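You operate a simulated robot arm through the tools that you are given. There is no shell and no other tool. Be economical: measure what you need, move in short steps, check, and stop when the job is done.

The job below is to be done with a simulated two-armed robot. You get a single attempt, and the scene is never put back.

Task
Pick up the clear bottle with a blue cap with one hand, pass it to the other hand and put it on the top of the back bench. Set down upright: clear bottle with a blue cap.

The check looks at the end state, three seconds after you hand in, the way a careful person would. Anything else that was tipped, shoved, dropped, spilled or broken makes it a failure. Lids that push on must go on centred and level and be pressed home; caps that screw on are set level and turned clockwise until they are tight.

Robot
Two 7-joint arms with two-finger parallel grippers on one trunk, on a base that drives. Base frame: it is fixed to the floor where the robot stands at the start and does not move with it; the origin is under the middle of the robot, x ahead of it, y to its left, z up. Units: m, rad, N and s.
The left shoulder is at the start at [0.02, 0.113, 1.222], the right one opposite. With the tool pointing down near the work surface each hand reaches from about 0.1 to 0.52 m from the robot's upright axis, wherever it stands, measured 20 degrees to its own side. Places, roughly: clear bottle with a blue cap (6x6x15 cm) [0.6, 0.1, 0.7]; top of the back bench [3.6, -0.4, 0.9]. Payload 1.57 kg a hand.
The tool frame of a hand sits at the grasp point between the pads (the TCP): z along the fingers, y along the line on which they close. The tips reach 0.03 m beyond it. Largest opening 0.08 m; finger width 0.017, thickness 0.012; the body of the gripper, 0.04 by 0.082 m, starts 0.08 m behind the TCP.
Orientation is told as [roll, pitch, yaw] about the base's x, y, z axes, in that order, counted from this pose: with the fingers straight down and closing along the base's y, the tool's x points along the base's -x, its y along +y and its z along -z.

Tools
- The arms move only by the tool play_rows. It takes "left_plan", "right_plan" or both (then of equal length, played together; a hand with none holds still); each is a list of rows, each a list of 7 numbers: the gripper command, from -1 (shut) to 1 (fully open), values between in proportion, then the shift along the tool's x, y, z in mm, then the turn, a rotation vector about the tool's x, y, z in rad. In form: [[hand, dx, dy, dz, rx, ry, rz], ...]. A call has 1 to 10 rows; each row shifts and turns the commanded pose from where the row before left it, along the tool's axes as they then stand. Rows are played at 5 a second. More than 0.05 m and 0.15 rad between two rows, or a gripper value outside its range, and nothing of the call is played. Where a pose cannot be reached the arm comes as near as it can. A force on the tool above 40 N (or 10 N above the force at the start of the call, whichever is more), or a blocked arm, ends the call early, and 0.2 s more pass. The fingers move at their own pace (about 0.045 m/s each) and stop on an object; they squeeze with about 28 N. The grip force told is the motor's: it shows also when the fingers shut on nothing. Time passes only in rows, and 0.2 s behind the last, so rows that do not move let the fingers close. The reply holds the time, the measured pose of the TCP, the force on the tool along the base axes, the opening and the grip force, in the units named above and with some noise, with the torque about the TCP (base axes, N m) and any sound that the robot's microphone picked up.
- Cameras (640 x 400 px; columns grow to the right, rows downward): "scene" is now at [0.0893, -0.0062, 1.329]; the picture's right is [-0.07, -1.00, 0.00], its down [-0.74, 0.05, -0.67] and it looks along [0.67, -0.05, -0.74] (base axes); focal length 292 px, centre (320, 200). "left" rides on the left gripper at [0.072, 0.007, -0.122] in its tool frame; the picture's right is [-0.09, 1.00, 0.00], its down [-0.84, -0.08, -0.54] and it looks along [-0.54, -0.05, 0.84] (tool axes); focal length 238 px, centre (320, 200). "right" rides on the right gripper at [0.072, -0.007, -0.122] in its tool frame; the picture's right is [0.09, 1.00, 0.00], its down [-0.84, 0.08, -0.54] and it looks along [-0.54, 0.05, 0.84] (tool axes); focal length 238 px, centre (320, 200). There is no depth. A picture from a camera that has moved, and an enlarged one, comes with that camera's place and axes in the base frame and with its lens.
- get_image(camera): a new picture of that camera. It takes no simulated time.
- move_column(by): slides the trunk up (or, below 0, down) by that many m; the arms and the scene camera ride with it, the base frame stays. It gives what a move gives, with no picture.
- drive_base(legs): drives the robot by 1 to 6 legs, each [ahead, left, turn to the left] in m, m and rad, along the robot's own axes; the way and the turn of a leg run together, so that a leg with both is an arc; at most 1.5 m and 3.142 rad a leg. The arms and the cameras ride along, it lands a little off, and it stops where it bumps. It gives what a move gives.
- pan_tilt(pan, tilt): turns the head with the scene camera to pan (to the left, within 1.396 rad either way) and tilt (down, from -0.506 to 1.204), counted from straight ahead of the robot. It gives what a move gives.
- enlarge(camera, box): a new picture of the part [left, top, right, bottom] of that camera's present view, enlarged. It takes no simulated time.
- job_done(): hands the job in; it is judged then, once.

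Go step by step. Nothing tells you exact positions but the pictures and the camera data: compare them with the known pose of the tool, close in by small moves and look again before you grip or let go. The budget is 120 turns and 108 pictures, counting those below and the enlarged ones. Unless the task says otherwise, let go and move clear before handing in, and close with one line.

The tools are called after "Request:" as name(argument=value, ...) on one line, values as JSON. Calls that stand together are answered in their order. play_rows: Moves the arms, as the interface text tells. Its arguments: {"type":"object","properties":{"left_plan":{"type":"array"},"right_plan":{"type":"array"}},"required":[]} The other tools are called the same way: move_column (by) slides the trunk up or down; drive_base (legs) drives the base; pan_tilt (pan, tilt) turns the head that bears the scene camera; get_image (camera) takes a picture; enlarge (camera, box) takes an enlarged picture of a part of a camera's view; job_done () hands the job in.

At the start:

```text
t: 0.0
left_eef_pos: [0.2911, 0.1739, 0.9552]
left_ee_rot: [-0.001, 0.001, 0.001]
left_contact_force: [-0.5, 0.1, -0.5]
left_moment: [-0.01, -0.03, 0.01]
left_finger_gap: 0.08
left_finger_force: 0.1
right_eef_pos: [0.3203, -0.1113, 0.9297]
right_ee_rot: [0.002, -0.001, -0.002]
right_contact_force: [-0.2, -0.4, -0.8]
right_moment: [0.02, -0.02, -0.02]
right_finger_gap: 0.0802
right_finger_force: 0.0
trunk travel left (down, up): [-0.275, 0.295]
robot x, y, heading: [0.0017, 0.0007, -0.0]
head pan, tilt: [-0.068, 0.84]
```

scene: 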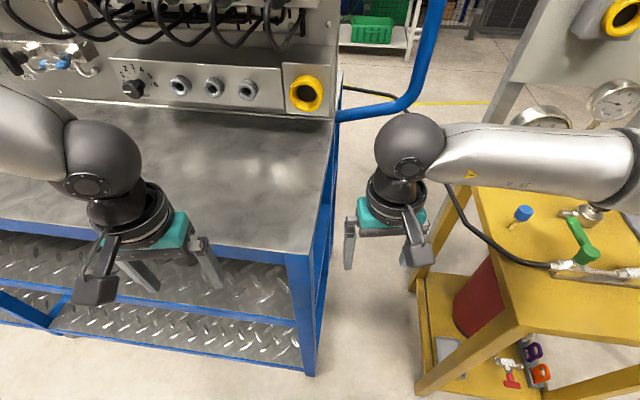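
right: 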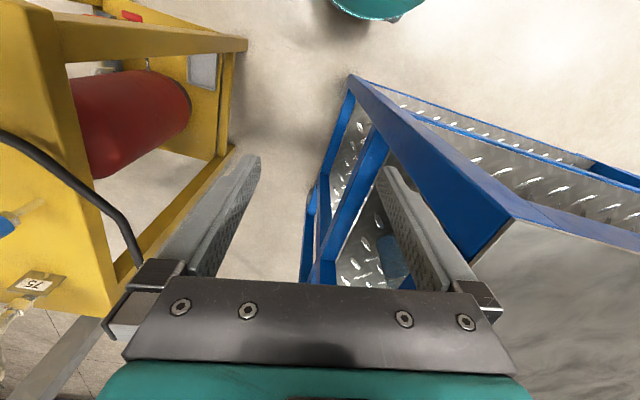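
left: 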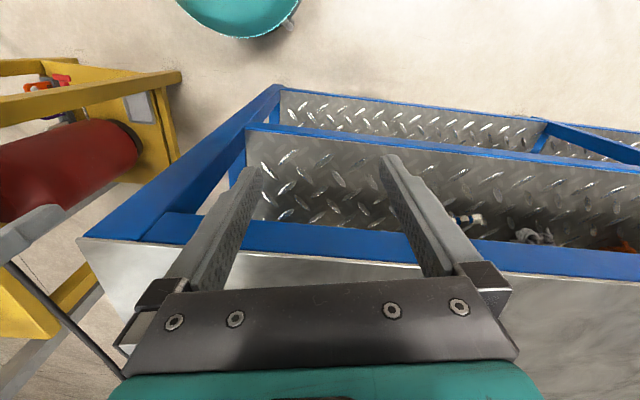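

I see a steel bench ahead-left with shelves beneath it and a yellow cart at the right; the bottle may be on a shelf under the top. I'll look closer before moving.

Request:
enlarge(camera="left", box=[380, 140, 640, 300])

Request:
enlarge(camera="right", box=[300, 170, 480, 290])

Request:
enlarge(camera="scene", box=[0, 200, 340, 400])

```text
2.46 times, centred on (510, 220) of left
camera zoom: at [0.2188, 0.1797, 1.0761], right [0.09, 1.0, 0.0], down [0.84, -0.08, 0.54], along [0.54, -0.05, -0.84], focal length 587 px, centre (-148, 151)
```

zoom: 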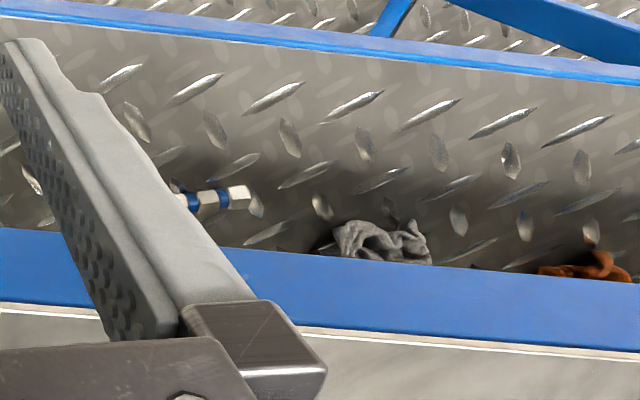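

```text
3.33 times, centred on (390, 230) of right
camera zoom: at [0.2486, -0.1186, 1.0526], right [-0.09, 1.0, 0.0], down [0.84, 0.08, 0.54], along [0.54, 0.05, -0.84], focal length 794 px, centre (87, 100)
```

zoom: 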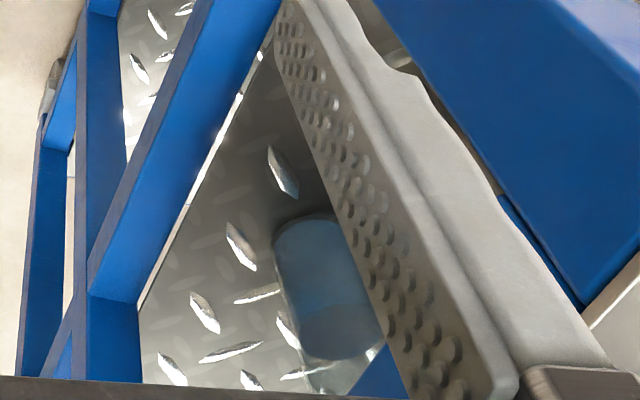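

```text
1.88 times, centred on (170, 300) of scene
camera zoom: at [0.0893, -0.0062, 1.329], right [-0.07, -1.0, 0.0], down [-0.74, 0.05, -0.67], along [0.67, -0.05, -0.74], focal length 549 px, centre (602, 12)
```

zoom: 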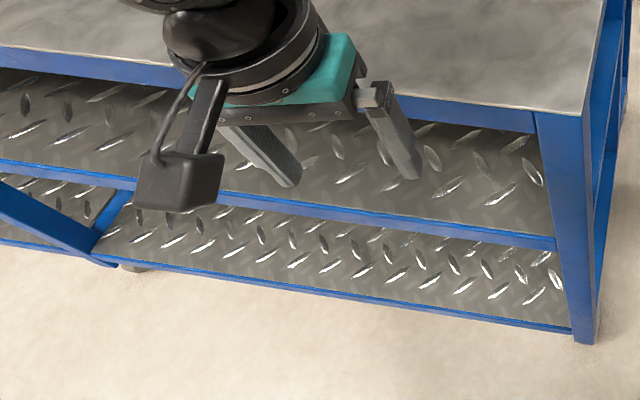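

The bottle stands on the upper shelf, under the bench top near its right end. I'll back off and look in under the top from a lower height.

Request:
drive_base(legs=[[-0.6, 0, 0]])

Request:
pan_tilt(pan=0.0, tilt=0.45)

Request:
move_column(by=-0.25)

Request:
get_image(camera="scene")

```text
t: 3.3
left_eef_pos: [-0.2949, 0.1734, 0.9548]
left_ee_rot: [0.0, -0.001, 0.0]
left_contact_force: [1.2, -0.4, -0.4]
left_moment: [0.0, 0.01, -0.02]
left_finger_gap: 0.0804
left_finger_force: 0.0
right_eef_pos: [-0.2647, -0.112, 0.931]
right_ee_rot: [0.001, 0.001, -0.002]
right_contact_force: [-0.2, 0.4, -0.4]
right_moment: [-0.01, 0.0, 0.01]
right_finger_gap: 0.0802
right_finger_force: 0.0
trunk travel left (down, up): [-0.275, 0.295]
robot x, y, heading: [-0.5872, -0.0016, -0.003]
head pan, tilt: [-0.068, 0.84]
```

```text
t: 4.2
left_eef_pos: [-0.294, 0.1725, 0.9544]
left_ee_rot: [0.0, 0.001, 0.003]
left_contact_force: [0.2, 0.2, -0.4]
left_moment: [0.0, 0.0, 0.03]
left_finger_gap: 0.0801
left_finger_force: 0.1
right_eef_pos: [-0.2644, -0.1107, 0.9311]
right_ee_rot: [0.002, -0.001, -0.001]
right_contact_force: [0.7, -0.3, 0.8]
right_moment: [-0.01, -0.01, 0.06]
right_finger_gap: 0.0801
right_finger_force: 0.0
trunk travel left (down, up): [-0.275, 0.295]
robot x, y, heading: [-0.5861, -0.0015, 0.0]
head pan, tilt: [0.0, 0.45]
```

```text
t: 6.8
left_eef_pos: [-0.2934, 0.1737, 0.7048]
left_ee_rot: [0.002, -0.001, -0.001]
left_contact_force: [0.3, -0.2, -0.1]
left_moment: [-0.01, -0.01, -0.02]
left_finger_gap: 0.0801
left_finger_force: 0.1
right_eef_pos: [-0.2648, -0.1109, 0.6804]
right_ee_rot: [0.001, 0.0, 0.0]
right_contact_force: [0.1, -0.5, 0.6]
right_moment: [-0.02, 0.02, 0.03]
right_finger_gap: 0.0802
right_finger_force: 0.2
trunk travel left (down, up): [-0.025, 0.545]
robot x, y, heading: [-0.5846, 0.0017, 0.001]
head pan, tilt: [0.0, 0.45]
```

```text
101 pictures are left
camera scene: at [-0.4825, -0.001, 1.1127], right [0.0, -1.0, 0.0], down [-0.44, 0.0, -0.9], along [0.9, 0.0, -0.44], focal length 292 px, centre (320, 200)
```

scene: 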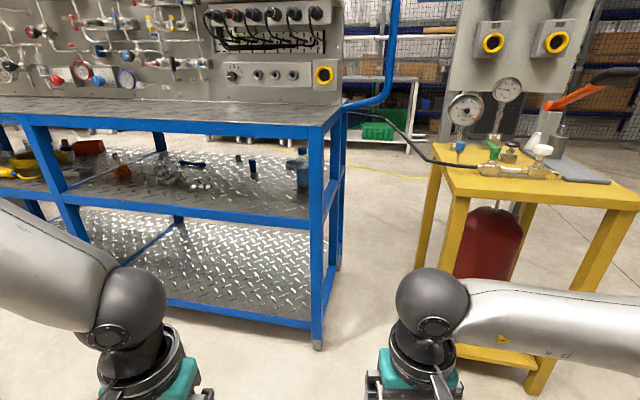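

Request:
enlarge(camera="scene", box=[220, 90, 380, 240])

Request:
enlarge(camera="scene", box=[100, 120, 340, 270])

```text
2.67 times, centred on (300, 165) of scene
camera zoom: at [-0.4825, -0.001, 1.1127], right [0.0, -1.0, 0.0], down [-0.44, 0.0, -0.9], along [0.9, 0.0, -0.44], focal length 777 px, centre (373, 293)
```

zoom: 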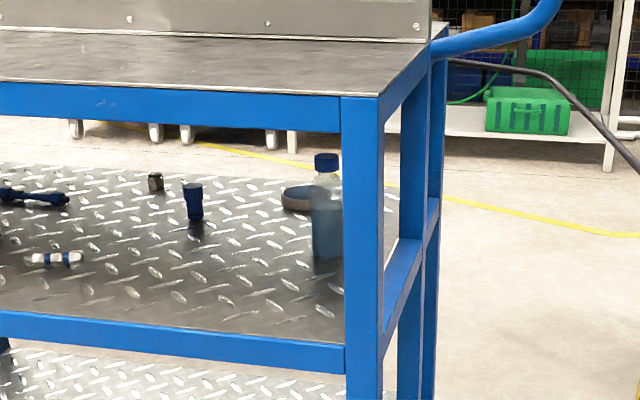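

```text
2.67 times, centred on (220, 195) of scene
camera zoom: at [-0.4825, -0.001, 1.1127], right [0.0, -1.0, 0.0], down [-0.44, 0.0, -0.9], along [0.9, 0.0, -0.44], focal length 777 px, centre (587, 213)
```

zoom: 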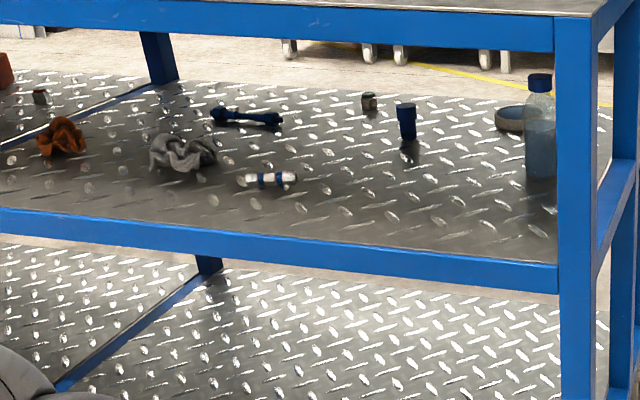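

The bottle is near the shelf's right end, at about (0.6, 0.065), with its base at z≈0.635. The gap is z 0.63–0.90, and the bench is turned about -0.18 rad. I plan to take it with the left hand pointing forward from the front, so I'll set that pose here in free space and tuck the right arm away.

Request:
play_rows(left_plan=[[1, -25, 0, 0, 0, -0.136, 0], [1, -24.8, 0, 3.4, 0, -0.136, 0], [1, -24, 0, 6.7, 0, -0.136, 0], [1, -23, 0, 9.9, 0, -0.136, 0], [1, -21.4, 0, 12.9, 0, -0.136, 0], [1, -19.5, 0, 15.7, 0, -0.136, 0], [1, -17.2, 0, 18.2, 0, -0.136, 0], [1, -14.6, 0, 20.3, 0, -0.136, 0], [1, -11.7, 0, 22.1, 0, -0.136, 0], [1, 0, 0, 0, 0, 0, 0]], right_plan=[[1, 15, -20, -15, 0, 0, 0], [1, 15, -20, -15, 0, 0, 0], [1, 15, -20, -15, 0, 0, 0], [1, 15, -20, -15, 0, 0, 0], [1, 15, -20, -15, 0, 0, 0], [1, 15, -20, -15, 0, 0, 0], [1, 15, -20, -15, 0, 0, 0], [1, 15, -20, -15, 0, 0, 0], [1, 15, 0, -15, 0, 0, 0], [1, 0, 0, 0, 0, 0, 0]])

Request:
get_image(camera="scene")

Request:
get_image(camera="left")

```text
t: 9.0
left_eef_pos: [-0.0771, 0.199, 0.7443]
left_ee_rot: [0.001, -1.223, 0.0]
left_contact_force: [0.4, 0.0, -0.2]
left_moment: [0.01, -0.03, -0.01]
left_finger_gap: 0.0802
left_finger_force: 0.0
left hand out of reach, approached as far as the arm can: row 8, 9
right_eef_pos: [-0.3706, -0.2828, 0.8196]
right_ee_rot: [0.001, 0.0, -0.001]
right_contact_force: [-0.8, 1.5, -0.1]
right_moment: [0.02, 0.01, -0.02]
right_finger_gap: 0.0798
right_finger_force: 0.0
right hand out of reach, approached as far as the arm can: row 6, 7, 9
trunk travel left (down, up): [-0.025, 0.545]
robot x, y, heading: [-0.5864, -0.0019, 0.002]
head pan, tilt: [0.0, 0.45]
```

```text
98 pictures are left
camera scene: at [-0.4824, -0.001, 1.1127], right [0.0, -1.0, 0.0], down [-0.44, 0.0, -0.9], along [0.9, 0.0, -0.44], focal length 292 px, centre (320, 200)
```

scene: 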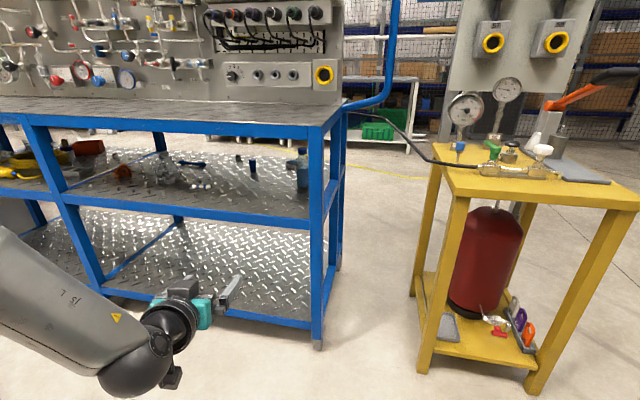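

```text
97 pictures are left
camera left: at [-0.216, 0.2049, 0.7188], right [0.03, 1.0, 0.09], down [-0.22, -0.08, 0.97], along [0.97, -0.05, 0.22], focal length 238 px, centre (320, 200)
```

left: 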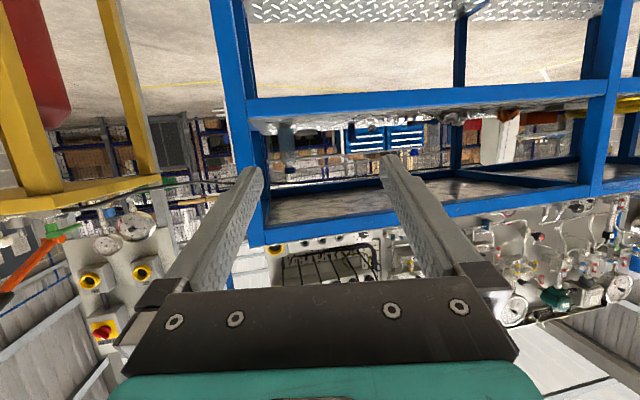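

The forward pose works. I'll test how far the hand can reach forward and down before driving in.

Request:
play_rows(left_plan=[[1, 10, 0, 30, 0, 0, 0], [1, 10, 0, 30, 0, 0, 0], [1, 0, 0, 0, 0, 0, 0]])

Request:
get_image(camera="scene")

```text
t: 9.8
left_eef_pos: [-0.0429, 0.2179, 0.7457]
left_ee_rot: [0.001, -1.221, -0.001]
left_contact_force: [0.1, 0.1, 0.4]
left_moment: [0.01, -0.03, 0.0]
left_finger_gap: 0.0797
left_finger_force: 0.1
left hand out of reach, approached as far as the arm can: row 1, 2
right_eef_pos: [-0.3695, -0.2824, 0.8202]
right_ee_rot: [0.003, 0.002, -0.002]
right_contact_force: [0.1, -1.0, 0.0]
right_moment: [0.03, -0.02, -0.01]
right_finger_gap: 0.08
right_finger_force: 0.1
trunk travel left (down, up): [-0.025, 0.545]
robot x, y, heading: [-0.5826, 0.0006, 0.001]
head pan, tilt: [0.0, 0.45]
```

```text
96 pictures are left
camera scene: at [-0.4824, -0.001, 1.1127], right [0.0, -1.0, 0.0], down [-0.44, 0.0, -0.9], along [0.9, 0.0, -0.44], focal length 292 px, centre (320, 200)
```

scene: 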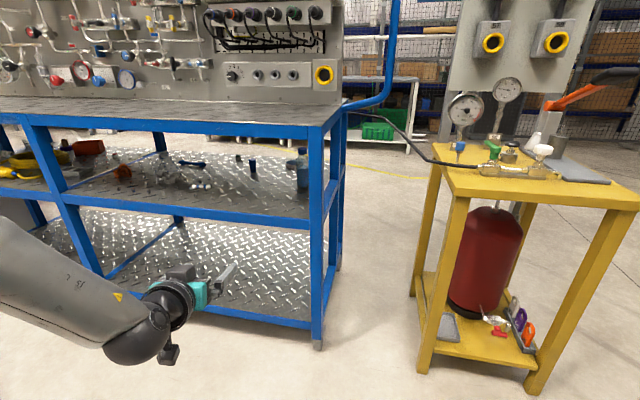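

The reach is limited low down. I'll lower the trunk fully, tilt the fingers a little further down and see if the hand gets to z≈0.70.

Request:
move_column(by=-0.025)

Request:
play_rows(left_plan=[[1, 0, -15, 0, 0, 0.08, 0], [1, 0, -15, 0, 0, 0.08, 0], [1, 0, 0, 0, 0, 0, 0]])

Request:
get_image(camera="scene")

```text
t: 10.5
left_eef_pos: [-0.0429, 0.2161, 0.7217]
left_ee_rot: [0.0, -1.223, 0.001]
left_contact_force: [-0.2, 0.2, 0.3]
left_moment: [-0.01, 0.01, -0.02]
left_finger_gap: 0.0801
left_finger_force: 0.0
right_eef_pos: [-0.3696, -0.2832, 0.7942]
right_ee_rot: [0.002, 0.001, -0.001]
right_contact_force: [-0.4, 0.9, 0.3]
right_moment: [0.0, 0.0, 0.03]
right_finger_gap: 0.0802
right_finger_force: 0.1
trunk travel left (down, up): [0.0, 0.57]
robot x, y, heading: [-0.5848, -0.0017, -0.0]
head pan, tilt: [0.0, 0.45]
```

```text
t: 11.3
left_eef_pos: [-0.0407, 0.1879, 0.7206]
left_ee_rot: [0.0, -1.061, 0.0]
left_contact_force: [0.3, -0.9, -0.5]
left_moment: [-0.01, 0.01, 0.0]
left_finger_gap: 0.0798
left_finger_force: 0.0
right_eef_pos: [-0.37, -0.2824, 0.7936]
right_ee_rot: [0.002, 0.001, -0.002]
right_contact_force: [0.4, 0.5, 0.7]
right_moment: [-0.03, -0.02, -0.04]
right_finger_gap: 0.0798
right_finger_force: 0.0
trunk travel left (down, up): [0.0, 0.57]
robot x, y, heading: [-0.5871, 0.0004, -0.001]
head pan, tilt: [0.0, 0.45]
```

```text
95 pictures are left
camera scene: at [-0.4824, -0.001, 1.0877], right [0.0, -1.0, 0.0], down [-0.44, 0.0, -0.9], along [0.9, 0.0, -0.44], focal length 292 px, centre (320, 200)
```

scene: 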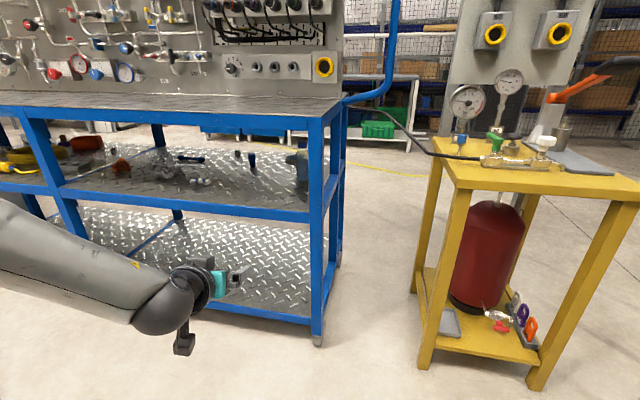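

That pose is reached. Going down a little more to z≈0.695.

Request:
play_rows(left_plan=[[1, 11, 0, 6, 0, 0, 0], [1, 11, 0, 6, 0, 0, 0], [1, 0, 0, 0, 0, 0, 0]])

Request:
get_image(camera="scene")

Request:
enlarge(camera="scene", box=[260, 100, 380, 220])

```text
t: 12.1
left_eef_pos: [-0.0461, 0.1952, 0.7075]
left_ee_rot: [0.0, -1.06, 0.002]
left_contact_force: [0.0, 0.3, -0.5]
left_moment: [-0.02, 0.0, -0.01]
left_finger_gap: 0.0799
left_finger_force: 0.0
left hand out of reach, approached as far as the arm can: row 1, 2
right_eef_pos: [-0.3698, -0.2832, 0.7935]
right_ee_rot: [0.002, 0.003, -0.001]
right_contact_force: [-0.3, -0.3, -0.3]
right_moment: [0.03, -0.02, 0.0]
right_finger_gap: 0.0798
right_finger_force: 0.2
trunk travel left (down, up): [0.0, 0.57]
robot x, y, heading: [-0.587, 0.0037, -0.004]
head pan, tilt: [0.0, 0.45]
```

```text
94 pictures are left
camera scene: at [-0.4824, -0.001, 1.0877], right [0.0, -1.0, 0.0], down [-0.44, 0.0, -0.9], along [0.9, 0.0, -0.44], focal length 292 px, centre (320, 200)
```

scene: 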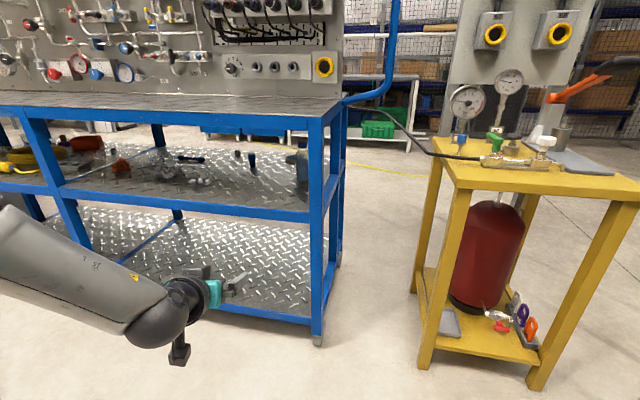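

```text
3.33 times, centred on (320, 160) of scene
camera zoom: at [-0.4824, -0.001, 1.0877], right [0.0, -1.0, 0.0], down [-0.44, 0.0, -0.9], along [0.9, 0.0, -0.44], focal length 972 px, centre (320, 333)
```

zoom: 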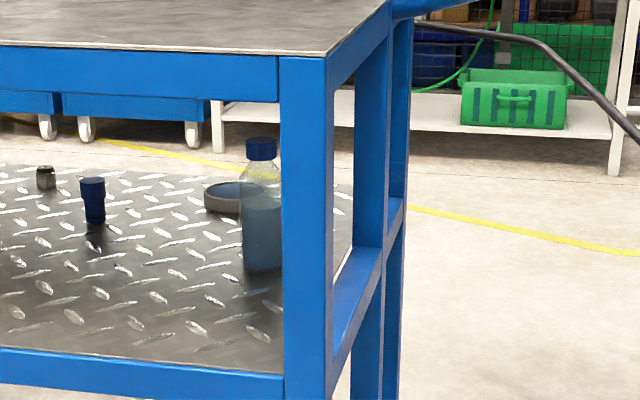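

The forearm lies sideways in this pose and would foul the bench top. I'll yaw the hand to the right (robot frame) so the forearm lines up behind it, and check.

Request:
play_rows(left_plan=[[1, 0, -35, 0, 0.13, 0, 0.072], [1, 0, -35, 0, 0.13, 0, 0.072], [1, 0, -35, 0, 0.13, 0, 0.072], [1, 0, -35, 0, 0.13, 0, 0.072], [1, 0, 0, 0, 0, 0, 0]])

Request:
pan_tilt(pan=0.2, tilt=0.8)

Request:
get_image(camera="scene")

```text
t: 13.3
left_eef_pos: [-0.0864, 0.0682, 0.7193]
left_ee_rot: [-0.003, -1.062, -0.594]
left_contact_force: [0.2, 0.0, -0.4]
left_moment: [0.0, 0.0, 0.0]
left_finger_gap: 0.0799
left_finger_force: 0.1
left hand out of reach, approached as far as the arm can: row 1, 2, 3
right_eef_pos: [-0.369, -0.2829, 0.7941]
right_ee_rot: [0.001, 0.003, -0.003]
right_contact_force: [0.3, 0.8, 0.4]
right_moment: [-0.02, -0.03, 0.01]
right_finger_gap: 0.0803
right_finger_force: 0.1
trunk travel left (down, up): [0.0, 0.57]
robot x, y, heading: [-0.5871, 0.0017, -0.007]
head pan, tilt: [0.0, 0.45]
```

```text
t: 14.1
left_eef_pos: [-0.0856, 0.0681, 0.7202]
left_ee_rot: [-0.003, -1.063, -0.592]
left_contact_force: [-0.2, 0.1, 0.4]
left_moment: [0.0, -0.01, 0.0]
left_finger_gap: 0.08
left_finger_force: 0.1
right_eef_pos: [-0.3699, -0.2817, 0.794]
right_ee_rot: [-0.001, 0.002, -0.001]
right_contact_force: [-0.1, 0.1, -0.7]
right_moment: [0.03, 0.0, -0.01]
right_finger_gap: 0.0799
right_finger_force: 0.0
trunk travel left (down, up): [0.0, 0.57]
robot x, y, heading: [-0.5864, -0.0009, 0.002]
head pan, tilt: [0.201, 0.799]
```

```text
92 pictures are left
camera scene: at [-0.4953, 0.015, 1.0573], right [0.2, -0.98, 0.0], down [-0.7, -0.14, -0.7], along [0.68, 0.14, -0.72], focal length 292 px, centre (320, 200)
```

scene: 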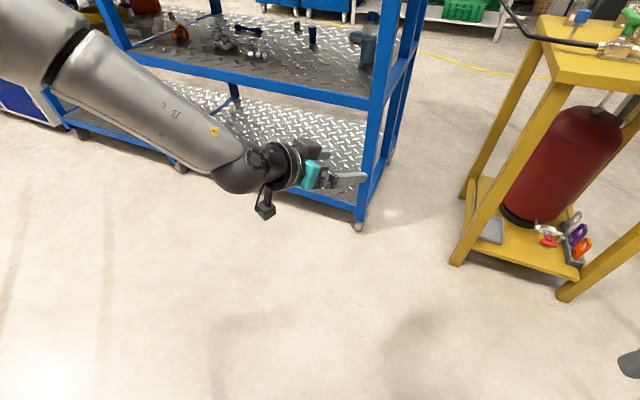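

The elbow still sits too far out. A higher trunk with the arm reaching downward should bring the elbow behind the hand, so I'll test that here.

Request:
move_column(by=0.27)

Request:
play_rows(left_plan=[[1, 39, 10, 22, -0.058, 0, -0.033], [1, 39, 10, 22, -0.058, 0, -0.033], [1, 39, 10, 22, -0.058, 0, -0.033], [1, 39, 10, 22, -0.058, 0, -0.033], [1, 39, 10, 22, -0.058, 0, -0.033], [1, 39, 10, 22, -0.058, 0, -0.033], [1, 0, 0, 0, 0, 0, 0]])

Request:
get_image(camera="scene")

```text
t: 16.9
left_eef_pos: [-0.0849, 0.0684, 0.9906]
left_ee_rot: [-0.003, -1.065, -0.591]
left_contact_force: [0.0, 0.7, 0.0]
left_moment: [0.01, 0.0, 0.0]
left_finger_gap: 0.0801
left_finger_force: 0.0
right_eef_pos: [-0.3687, -0.2831, 1.0638]
right_ee_rot: [0.002, 0.001, -0.003]
right_contact_force: [0.4, -0.3, -1.3]
right_moment: [0.01, -0.03, -0.01]
right_finger_gap: 0.0802
right_finger_force: 0.0
trunk travel left (down, up): [-0.27, 0.3]
robot x, y, heading: [-0.5851, -0.0049, 0.001]
head pan, tilt: [0.201, 0.799]
```

```text
t: 18.5
left_eef_pos: [-0.1123, 0.2179, 0.9326]
left_ee_rot: [-0.009, -1.06, -0.185]
left_contact_force: [0.3, 0.1, -0.2]
left_moment: [-0.05, 0.01, -0.02]
left_finger_gap: 0.0801
left_finger_force: 0.1
left hand out of reach, approached as far as the arm can: row 1, 2, 3, 4, 5, 6
right_eef_pos: [-0.3702, -0.2813, 1.0618]
right_ee_rot: [0.001, 0.001, -0.003]
right_contact_force: [0.3, 0.6, -0.3]
right_moment: [0.02, 0.0, -0.01]
right_finger_gap: 0.0801
right_finger_force: 0.1
trunk travel left (down, up): [-0.27, 0.3]
robot x, y, heading: [-0.5854, 0.0007, 0.0]
head pan, tilt: [0.201, 0.799]
```

```text
91 pictures are left
camera scene: at [-0.4953, 0.015, 1.3272], right [0.2, -0.98, 0.0], down [-0.7, -0.14, -0.7], along [0.68, 0.14, -0.72], focal length 292 px, centre (320, 200)
```

scene: 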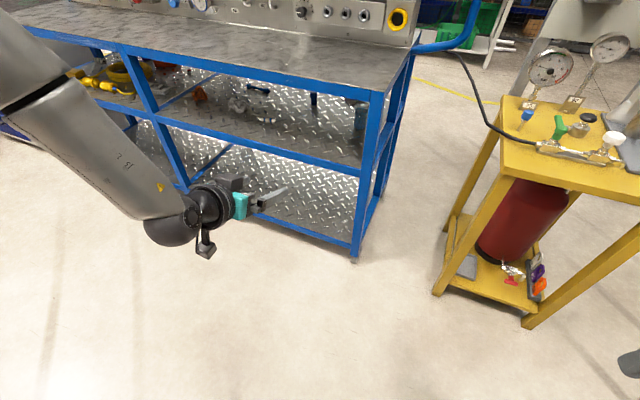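

The limit is the wrist bend. Going back down with the trunk and stretching the arm further forward should straighten the forearm behind the hand.

Request:
move_column(by=-0.27)

Request:
play_rows(left_plan=[[1, -24, -8, 23, 0, 0, 0], [1, -24, -8, 23, 0, 0, 0], [1, -24, -8, 23, 0, 0, 0], [1, -24, -8, 23, 0, 0, 0], [1, -24, -8, 23, 0, 0, 0], [1, 0, 0, 0, 0, 0, 0]])

Request:
get_image(camera="scene")

```text
t: 21.2
left_eef_pos: [-0.1131, 0.2155, 0.6625]
left_ee_rot: [-0.01, -1.061, -0.187]
left_contact_force: [-0.4, -0.8, -0.5]
left_moment: [0.0, -0.04, 0.03]
left_finger_gap: 0.0802
left_finger_force: 0.1
right_eef_pos: [-0.3699, -0.2826, 0.7937]
right_ee_rot: [0.001, 0.001, -0.002]
right_contact_force: [-0.6, 0.0, -0.2]
right_moment: [-0.02, -0.03, -0.03]
right_finger_gap: 0.0799
right_finger_force: 0.2
trunk travel left (down, up): [0.0, 0.57]
robot x, y, heading: [-0.583, -0.0021, -0.002]
head pan, tilt: [0.201, 0.799]
```

```text
t: 22.6
left_eef_pos: [0.0126, 0.166, 0.7424]
left_ee_rot: [-0.012, -1.059, -0.184]
left_contact_force: [-0.7, -0.5, 1.1]
left_moment: [-0.02, 0.02, -0.01]
left_finger_gap: 0.08
left_finger_force: 0.0
left hand out of reach, approached as far as the arm can: row 2, 3, 4, 5
right_eef_pos: [-0.3701, -0.2819, 0.7937]
right_ee_rot: [0.003, 0.001, -0.001]
right_contact_force: [0.4, -0.3, 0.0]
right_moment: [0.02, -0.01, 0.0]
right_finger_gap: 0.0799
right_finger_force: 0.1
trunk travel left (down, up): [0.0, 0.57]
robot x, y, heading: [-0.5834, -0.0002, 0.001]
head pan, tilt: [0.201, 0.799]
```

```text
90 pictures are left
camera scene: at [-0.4953, 0.015, 1.0572], right [0.2, -0.98, 0.0], down [-0.7, -0.14, -0.7], along [0.68, 0.14, -0.72], focal length 292 px, centre (320, 200)
```

scene: 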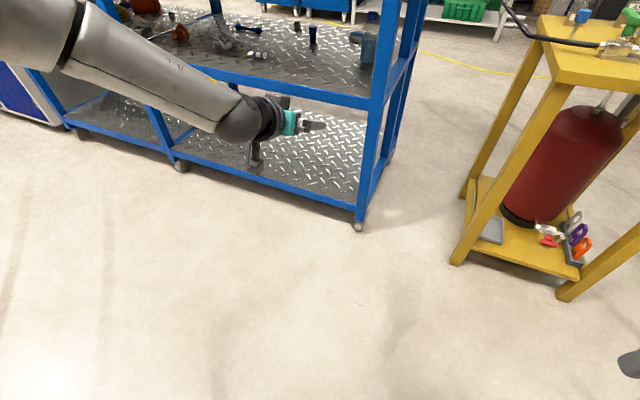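

This is better: the forearm now rises behind the hand. I'll yaw slightly more and go lower to see what z is reachable.

Request:
play_rows(left_plan=[[1, 13, -5, 7.5, 0.05, 0, 0.028], [1, 13, -5, 7.5, 0.05, 0, 0.028], [1, 0, 0, 0, 0, 0, 0]])

Request:
get_image(camera="left")

```text
t: 23.4
left_eef_pos: [0.0004, 0.1642, 0.7245]
left_ee_rot: [-0.011, -1.06, -0.3]
left_contact_force: [0.7, 0.0, 1.2]
left_moment: [-0.01, -0.03, -0.02]
left_finger_gap: 0.0798
left_finger_force: 0.0
left hand out of reach, approached as far as the arm can: row 1, 2
right_eef_pos: [-0.3688, -0.2817, 0.7943]
right_ee_rot: [0.003, 0.001, -0.002]
right_contact_force: [0.2, 0.6, 1.0]
right_moment: [0.01, -0.03, 0.01]
right_finger_gap: 0.08
right_finger_force: 0.1
trunk travel left (down, up): [0.0, 0.57]
robot x, y, heading: [-0.5843, 0.0012, -0.001]
head pan, tilt: [0.201, 0.799]
```

```text
89 pictures are left
camera left: at [-0.1329, 0.2122, 0.7219], right [0.35, 0.93, 0.08], down [-0.08, -0.05, 1.0], along [0.93, -0.35, 0.06], focal length 238 px, centre (320, 200)
```

left: 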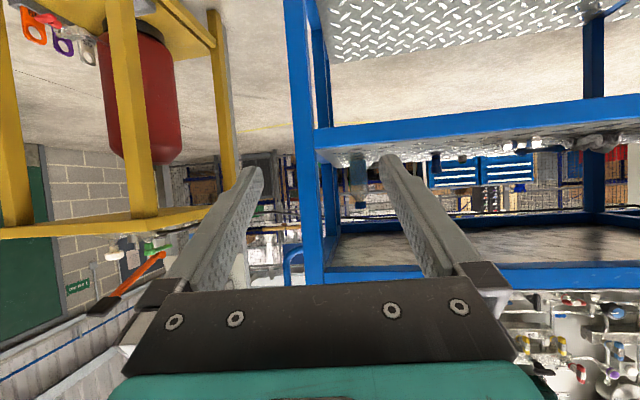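

Request:
enlarge(camera="left", box=[290, 110, 450, 270])

```text
2.50 times, centred on (370, 190) of left
camera zoom: at [-0.1329, 0.2122, 0.7219], right [0.35, 0.93, 0.08], down [-0.08, -0.05, 1.0], along [0.93, -0.35, 0.06], focal length 596 px, centre (195, 225)
```

zoom: 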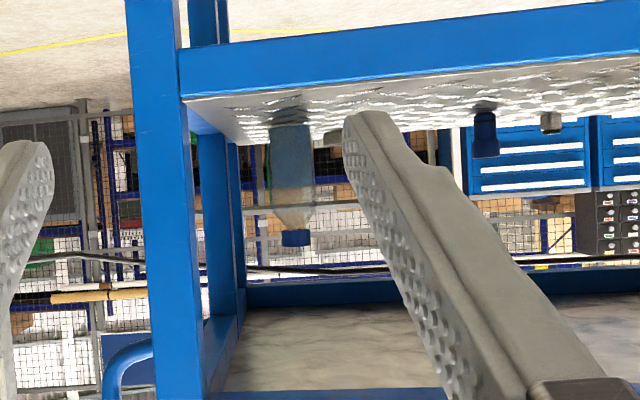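

Triangulation puts the bottle at (0.605, 0.066), base z≈0.645, top 0.803 and body about 5.2 cm wide. A slightly steeper tilt should let me get to z≈0.70 and also keep the wrist further outside the bench edge.

Request:
play_rows(left_plan=[[1, 0, 0, 0, 0, 0.085, 0], [1, 10, 0, 7, 0, 0.085, 0], [1, 10, 0, 7, 0, 0, 0], [1, 0, 0, 0, 0, 0, 0]])

Request:
get_image(camera="scene")

```text
t: 24.4
left_eef_pos: [-0.0069, 0.1666, 0.7081]
left_ee_rot: [-0.008, -0.891, -0.303]
left_contact_force: [0.4, 0.4, 0.0]
left_moment: [0.03, 0.01, 0.03]
left_finger_gap: 0.0802
left_finger_force: 0.0
left hand out of reach, approached as far as the arm can: row 3
right_eef_pos: [-0.369, -0.2836, 0.7944]
right_ee_rot: [0.001, 0.001, -0.003]
right_contact_force: [0.6, -0.1, 0.4]
right_moment: [0.01, -0.02, -0.01]
right_finger_gap: 0.0798
right_finger_force: 0.0
trunk travel left (down, up): [0.0, 0.57]
robot x, y, heading: [-0.5827, 0.002, 0.0]
head pan, tilt: [0.201, 0.799]
```

```text
87 pictures are left
camera scene: at [-0.4953, 0.0151, 1.0572], right [0.2, -0.98, 0.0], down [-0.7, -0.14, -0.7], along [0.68, 0.14, -0.72], focal length 292 px, centre (320, 200)
```

scene: 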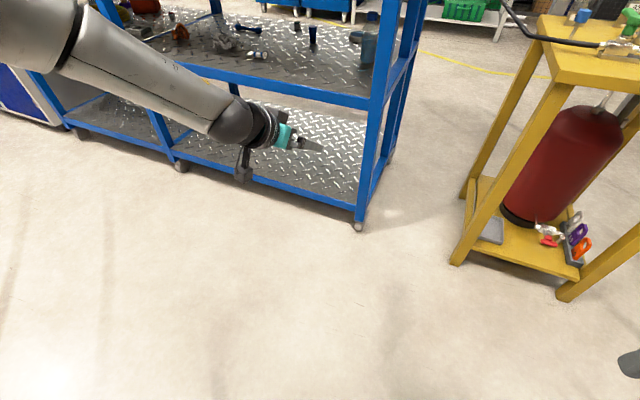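

The hand is ready at z=0.708, tilted 39°. I'll check where the right arm and elbow are relative to the yellow cart before driving in.

Request:
pan_tilt(pan=-0.9, tilt=0.6)

Request:
get_image(camera="scene")

```text
t: 25.7
left_eef_pos: [-0.0057, 0.1665, 0.7092]
left_ee_rot: [-0.009, -0.89, -0.304]
left_contact_force: [0.9, -0.5, -0.1]
left_moment: [0.0, 0.01, 0.02]
left_finger_gap: 0.0799
left_finger_force: 0.1
right_eef_pos: [-0.3707, -0.2841, 0.7937]
right_ee_rot: [0.001, 0.003, -0.002]
right_contact_force: [0.6, -0.4, 0.0]
right_moment: [0.0, 0.02, 0.0]
right_finger_gap: 0.0799
right_finger_force: 0.1
trunk travel left (down, up): [0.0, 0.57]
robot x, y, heading: [-0.5842, -0.0015, 0.0]
head pan, tilt: [-0.901, 0.6]
```

```text
86 pictures are left
camera scene: at [-0.5193, -0.0702, 1.0741], right [-0.78, -0.62, 0.0], down [-0.35, 0.44, -0.82], along [0.51, -0.65, -0.57], focal length 292 px, centre (320, 200)
```

scene: 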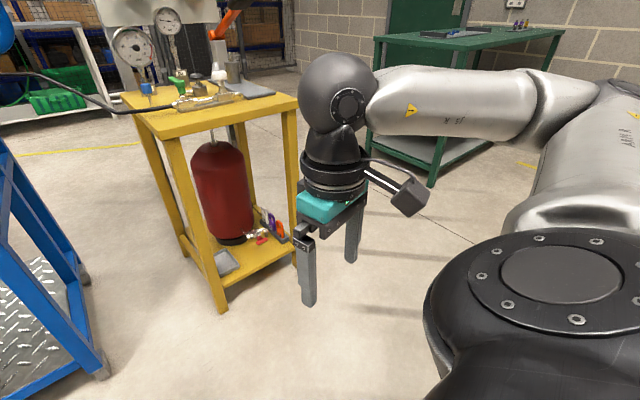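

The right hand would end near the cart corner, so I'll bring it inward and up. Then I'll drive to the first standoff.

Request:
play_rows(right_plan=[[1, 0, 30, -30, 0, 0, 0], [1, 0, 30, -30, 0, 0, 0], [1, 0, 30, -30, 0, 0, 0], [1, 0, 30, -30, 0, 0, 0], [1, 0, 0, 0, 0, 0, 0]])

Request:
pan_tilt(pan=0.0, tilt=0.6)

Request:
drive_base(legs=[[0.28, 0, 0]])

Request:
get_image(camera="scene")

Request:
get_image(camera="left")

```text
t: 26.9
left_eef_pos: [-0.0069, 0.1662, 0.7091]
left_ee_rot: [-0.008, -0.892, -0.302]
left_contact_force: [-0.1, -0.2, -0.2]
left_moment: [-0.01, 0.01, 0.01]
left_finger_gap: 0.0801
left_finger_force: 0.1
right_eef_pos: [-0.3693, -0.1614, 0.9154]
right_ee_rot: [0.002, 0.002, -0.002]
right_contact_force: [0.3, -0.5, 0.9]
right_moment: [0.0, 0.04, 0.03]
right_finger_gap: 0.0799
right_finger_force: 0.0
trunk travel left (down, up): [0.0, 0.57]
robot x, y, heading: [-0.5853, 0.0031, -0.002]
head pan, tilt: [-0.901, 0.6]
```

```text
t: 28.1
left_eef_pos: [-0.0056, 0.1673, 0.7097]
left_ee_rot: [-0.008, -0.89, -0.303]
left_contact_force: [0.1, 0.4, -0.2]
left_moment: [0.0, 0.02, 0.0]
left_finger_gap: 0.0798
left_finger_force: 0.1
right_eef_pos: [-0.3688, -0.1624, 0.915]
right_ee_rot: [0.002, 0.003, -0.002]
right_contact_force: [0.5, -0.6, 1.1]
right_moment: [0.02, 0.01, 0.01]
right_finger_gap: 0.08
right_finger_force: 0.1
trunk travel left (down, up): [0.0, 0.57]
robot x, y, heading: [-0.5866, -0.0002, -0.001]
head pan, tilt: [0.0, 0.6]
```

```text
t: 30.1
left_eef_pos: [0.284, 0.1635, 0.7079]
left_ee_rot: [-0.008, -0.892, -0.306]
left_contact_force: [-0.4, -0.5, 0.2]
left_moment: [-0.02, -0.01, 0.01]
left_finger_gap: 0.0798
left_finger_force: 0.0
right_eef_pos: [-0.0788, -0.1632, 0.9149]
right_ee_rot: [0.001, 0.003, -0.005]
right_contact_force: [-0.1, 0.1, 0.2]
right_moment: [0.01, 0.03, -0.04]
right_finger_gap: 0.08
right_finger_force: 0.0
trunk travel left (down, up): [0.0, 0.57]
robot x, y, heading: [-0.2951, -0.0025, -0.001]
head pan, tilt: [0.0, 0.6]
```

```text
85 pictures are left
camera scene: at [-0.196, -0.0017, 1.0741], right [0.0, -1.0, 0.0], down [-0.56, 0.0, -0.83], along [0.83, 0.0, -0.56], focal length 292 px, centre (320, 200)
```

scene: 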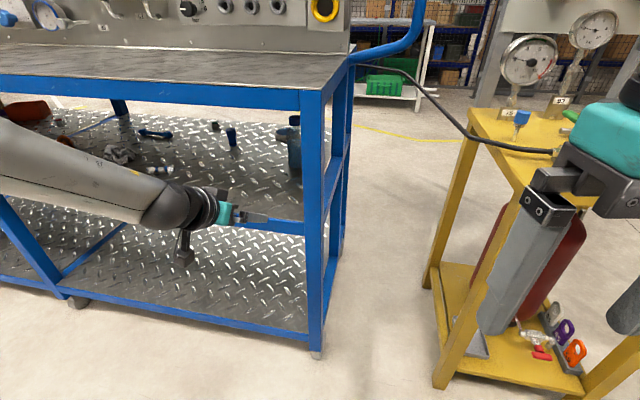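

```text
84 pictures are left
camera left: at [0.1528, 0.213, 0.7286], right [0.36, 0.93, 0.07], down [0.08, -0.1, 0.99], along [0.93, -0.35, -0.11], focal length 238 px, centre (320, 200)
```

left: 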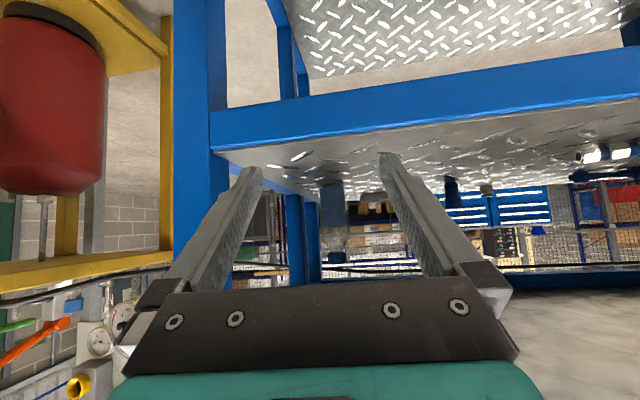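

Aligned so far; bottle y≈0.07. Next I'll drive diagonally along the finger direction to about 10 cm short of the bottle.

Request:
drive_base(legs=[[0.2, -0.06, 0]])

Request:
get_image(camera="left")

Request:
get_image(camera="scene")

```text
t: 31.8
left_eef_pos: [0.4889, 0.1059, 0.7075]
left_ee_rot: [-0.008, -0.892, -0.301]
left_contact_force: [0.4, -0.1, -0.2]
left_moment: [-0.01, 0.0, 0.0]
left_finger_gap: 0.08
left_finger_force: 0.0
right_eef_pos: [0.1266, -0.221, 0.9138]
right_ee_rot: [0.003, 0.002, 0.0]
right_contact_force: [-0.6, 0.4, -0.6]
right_moment: [-0.03, 0.03, -0.03]
right_finger_gap: 0.08
right_finger_force: 0.1
trunk travel left (down, up): [0.0, 0.57]
robot x, y, heading: [-0.0891, -0.0582, 0.006]
head pan, tilt: [0.0, 0.6]
```

```text
83 pictures are left
camera left: at [0.3569, 0.1557, 0.7286], right [0.36, 0.93, 0.07], down [0.08, -0.1, 0.99], along [0.93, -0.35, -0.11], focal length 238 px, centre (320, 200)
```

left: 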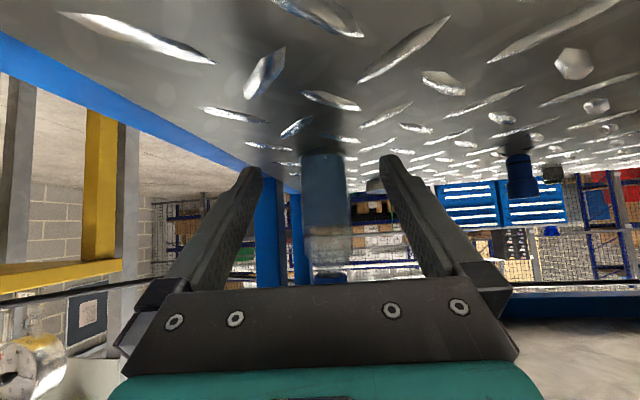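

```text
82 pictures are left
camera scene: at [0.009, -0.0604, 1.0741], right [0.0, -1.0, 0.0], down [-0.56, 0.0, -0.83], along [0.83, 0.0, -0.56], focal length 292 px, centre (320, 200)
```

scene: 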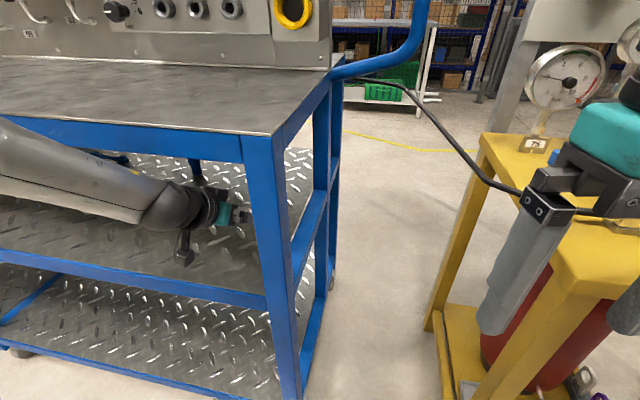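

Request:
enlarge(camera="scene", box=[0, 90, 280, 270])

Request:
pan_tilt(pan=0.9, tilt=0.7)

Request:
get_image(camera="scene")

```text
2.22 times, centred on (140, 180) of scene
camera zoom: at [0.009, -0.0604, 1.0741], right [0.0, -1.0, 0.0], down [-0.56, 0.0, -0.83], along [0.83, 0.0, -0.56], focal length 648 px, centre (720, 244)
```

zoom: 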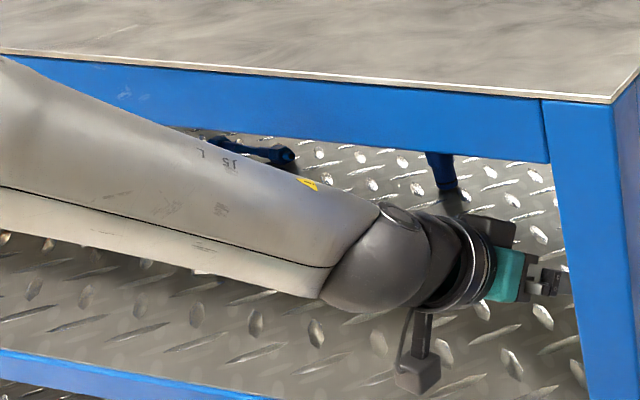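

```text
t: 33.0
left_eef_pos: [0.4887, 0.1074, 0.7083]
left_ee_rot: [-0.009, -0.89, -0.302]
left_contact_force: [0.0, 0.4, 0.6]
left_moment: [0.03, 0.06, 0.0]
left_finger_gap: 0.08
left_finger_force: 0.0
right_eef_pos: [0.1253, -0.2209, 0.9148]
right_ee_rot: [0.001, 0.001, -0.001]
right_contact_force: [1.0, -0.7, 0.7]
right_moment: [0.03, -0.01, 0.01]
right_finger_gap: 0.0797
right_finger_force: 0.0
trunk travel left (down, up): [0.0, 0.57]
robot x, y, heading: [-0.0892, -0.0594, 0.005]
head pan, tilt: [0.901, 0.7]
```

```text
80 pictures are left
camera scene: at [-0.0267, 0.0061, 1.0655], right [0.78, -0.62, 0.0], down [-0.4, -0.5, -0.77], along [0.47, 0.6, -0.64], focal length 292 px, centre (320, 200)
```

scene: 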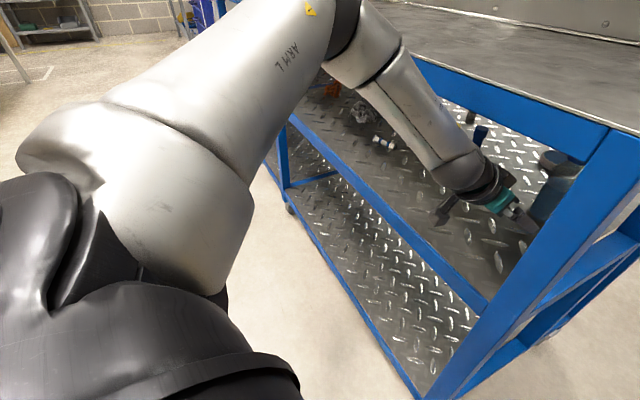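

The elbow would hit the bench's front edge if I advanced the last 11 cm like this. I'll back out and look for a better arm shape, first by stretching forward.

Request:
drive_base(legs=[[-0.2, 0.06, 0], [-0.2, 0, 0]])

Request:
play_rows(left_plan=[[1, -16, 0, 20, 0, 0, 0], [1, -16, 0, 20, 0, 0, 0], [1, -16, 0, 20, 0, 0, 0], [1, -16, 0, 20, 0, 0, 0], [1, 0, 0, 0, 0, 0, 0]])

Request:
get_image(camera="scene")

```text
t: 35.8
left_eef_pos: [0.0874, 0.1686, 0.7087]
left_ee_rot: [-0.009, -0.89, -0.297]
left_contact_force: [0.5, -0.3, 0.2]
left_moment: [0.0, 0.05, -0.01]
left_finger_gap: 0.08
left_finger_force: 0.1
right_eef_pos: [-0.2745, -0.1609, 0.9138]
right_ee_rot: [0.001, 0.001, 0.002]
right_contact_force: [0.4, 1.1, 1.1]
right_moment: [0.02, 0.0, 0.0]
right_finger_gap: 0.0801
right_finger_force: 0.0
trunk travel left (down, up): [0.0, 0.57]
robot x, y, heading: [-0.4941, -0.0001, 0.006]
head pan, tilt: [0.901, 0.7]
```

```text
t: 37.0
left_eef_pos: [0.1275, 0.1692, 0.7543]
left_ee_rot: [-0.009, -0.891, -0.297]
left_contact_force: [0.5, 0.4, -0.2]
left_moment: [0.02, 0.05, 0.02]
left_finger_gap: 0.0799
left_finger_force: 0.0
left hand out of reach, approached as far as the arm can: row 1, 2, 3, 4
right_eef_pos: [-0.2752, -0.1622, 0.915]
right_ee_rot: [0.0, 0.001, 0.006]
right_contact_force: [0.6, 0.4, -0.3]
right_moment: [-0.01, -0.02, -0.01]
right_finger_gap: 0.0798
right_finger_force: 0.0
trunk travel left (down, up): [0.0, 0.57]
robot x, y, heading: [-0.4899, -0.0008, 0.007]
head pan, tilt: [0.901, 0.7]
```

```text
79 pictures are left
camera scene: at [-0.4276, 0.0649, 1.0655], right [0.79, -0.62, 0.0], down [-0.4, -0.51, -0.76], along [0.47, 0.6, -0.64], focal length 292 px, centre (320, 200)
```

scene: 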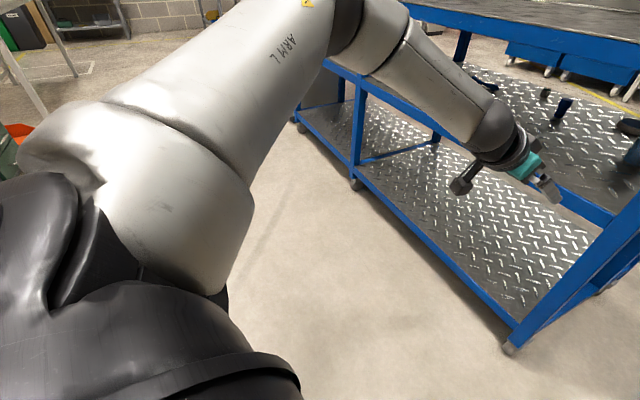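

Stretching doesn't help. The right arm reaching beside the bench, through the open right end with the hand pointing left, may suit better. I'll test that pose here in free space, swinging the left hand aside first.

Request:
play_rows(left_plan=[[1, 0, 20, 0, 0, 0, 0], [1, 0, 20, 0, 0, 0, 0], [1, 0, 20, 0, 0, 0, 0], [1, 0, 20, 0, 0, 0, 0], [1, 0, 20, 0, 0, 0, 0], [1, 0, 20, 0, 0, 0, 0], [1, 0, 0, -30, 0, 0, 0], [1, 0, 0, -30, 0, 0, 0], [1, 0, 0, -30, 0, 0, 0], [1, 0, 0, -30, 0, 0, 0]], right_plan=[[1, -45, 0, 0, 0, 0, 0], [1, -45, 0, 0, 0, 0, 0], [1, -45, 0, 0, 0, 0, 0], [1, -45, 0, 0, 0, 0, 0], [1, -45, 0, 0, 0, 0, 0], [1, 0, 0, 0, 0, 0, -0.145], [1, 0, 0, 0, 0, 0, -0.145], [1, 0, 0, 0, 0, 0, -0.145], [1, 0, 0, 0, 0, 0, -0.145], [1, 0, 0, 0, 0, 0, -0.145]])

Request:
play_rows(right_plan=[[1, 0, 0, 0, 0, -0.145, 0], [1, 0, 0, 0, 0, -0.145, 0], [1, 0, 0, 0, 0, -0.145, 0], [1, 0, 0, 0, 0, -0.145, 0], [1, 0, 0, 0, 0, -0.145, 0], [1, 0, 0, 0, 0, -0.145, 0], [1, 0, 0, 0, 0, 0, 0]])

Request:
pan_tilt(pan=-0.3, tilt=0.6)

Request:
get_image(camera="scene")

```text
t: 39.2
left_eef_pos: [0.061, 0.304, 0.8373]
left_ee_rot: [-0.007, -0.89, -0.296]
left_contact_force: [0.3, -0.3, 0.4]
left_moment: [0.0, 0.02, 0.0]
left_finger_gap: 0.0801
left_finger_force: 0.1
left hand out of reach, approached as far as the arm can: row 4, 5, 6
right_eef_pos: [-0.0498, -0.1611, 0.9142]
right_ee_rot: [0.006, 0.0, 0.733]
right_contact_force: [-0.5, 0.0, 0.5]
right_moment: [-0.01, 0.0, 0.0]
right_finger_gap: 0.08
right_finger_force: 0.1
trunk travel left (down, up): [0.0, 0.57]
robot x, y, heading: [-0.4915, -0.0014, 0.01]
head pan, tilt: [0.901, 0.7]
```

```text
t: 40.8
left_eef_pos: [0.0613, 0.3038, 0.8378]
left_ee_rot: [-0.007, -0.89, -0.297]
left_contact_force: [0.4, -0.6, 0.1]
left_moment: [0.01, 0.01, -0.02]
left_finger_gap: 0.0799
left_finger_force: 0.0
right_eef_pos: [-0.0499, -0.1594, 0.9137]
right_ee_rot: [0.004, -0.872, 0.729]
right_contact_force: [0.0, 0.1, 0.3]
right_moment: [0.01, 0.02, -0.01]
right_finger_gap: 0.0801
right_finger_force: 0.0
trunk travel left (down, up): [0.0, 0.57]
robot x, y, heading: [-0.4876, 0.0001, 0.008]
head pan, tilt: [0.901, 0.7]
```

```text
t: 42.2
left_eef_pos: [0.0624, 0.304, 0.8381]
left_ee_rot: [-0.007, -0.89, -0.296]
left_contact_force: [0.2, -0.3, 0.3]
left_moment: [-0.02, 0.0, 0.0]
left_finger_gap: 0.08
left_finger_force: 0.0
right_eef_pos: [-0.0498, -0.1606, 0.9133]
right_ee_rot: [0.005, -0.871, 0.725]
right_contact_force: [-0.2, 0.3, 0.9]
right_moment: [0.02, 0.0, -0.03]
right_finger_gap: 0.08
right_finger_force: 0.0
trunk travel left (down, up): [0.0, 0.57]
robot x, y, heading: [-0.4923, -0.0038, 0.005]
head pan, tilt: [-0.3, 0.6]
```

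```text
78 pictures are left
camera scene: at [-0.3953, -0.0276, 1.0741], right [-0.29, -0.96, 0.0], down [-0.54, 0.16, -0.83], along [0.79, -0.24, -0.56], focal length 292 px, centre (320, 200)
```

scene: 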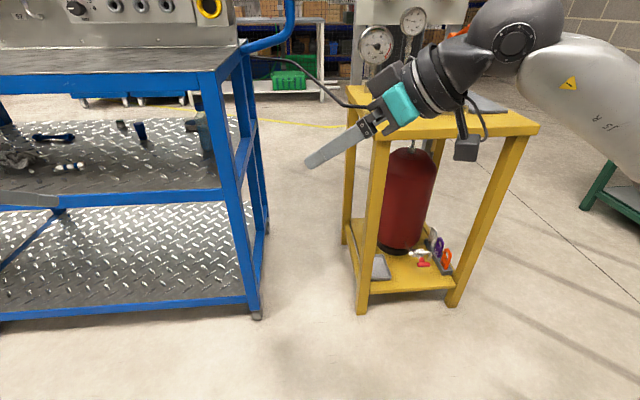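

Request:
play_rows(right_plan=[[1, -26, 0, 31, -0.107, 0, -0.09], [1, -26, 0, 31, -0.107, 0, -0.09], [1, -26, 0, 31, -0.107, 0, -0.09], [1, -26, 0, 31, -0.107, 0, -0.09], [1, 30, 0, 26, 0, 0, 0], [1, 30, 0, 26, 0, 0, 0], [1, 30, 0, 26, 0, 0, 0], [1, 30, 0, 26, 0, 0, 0], [1, 30, 0, 26, 0, 0, 0], [1, 0, 0, 0, 0, 0, 0]])

Request:
get_image(camera="scene")

```text
t: 44.4
left_eef_pos: [0.0593, 0.3036, 0.8377]
left_ee_rot: [-0.008, -0.89, -0.297]
left_contact_force: [0.0, 0.3, -0.2]
left_moment: [-0.02, -0.01, 0.0]
left_finger_gap: 0.0802
left_finger_force: 0.0
right_eef_pos: [-0.0753, -0.1323, 0.7471]
right_ee_rot: [-0.045, -0.857, 0.897]
right_contact_force: [0.1, 0.8, -0.2]
right_moment: [0.0, 0.01, -0.02]
right_finger_gap: 0.0799
right_finger_force: 0.1
right hand out of reach, approached as far as the arm can: row 1, 2, 3, 4, 5
trunk travel left (down, up): [0.0, 0.57]
robot x, y, heading: [-0.4899, 0.0008, 0.007]
head pan, tilt: [-0.3, 0.6]
```

```text
77 pictures are left
camera scene: at [-0.3953, -0.0277, 1.0741], right [-0.29, -0.96, 0.0], down [-0.54, 0.16, -0.83], along [0.79, -0.24, -0.56], focal length 292 px, centre (320, 200)
```

scene: 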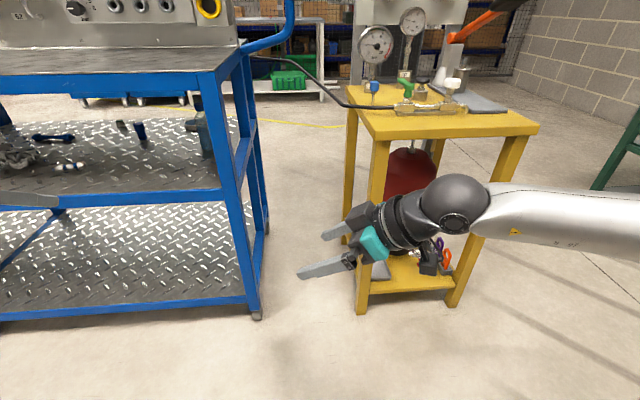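

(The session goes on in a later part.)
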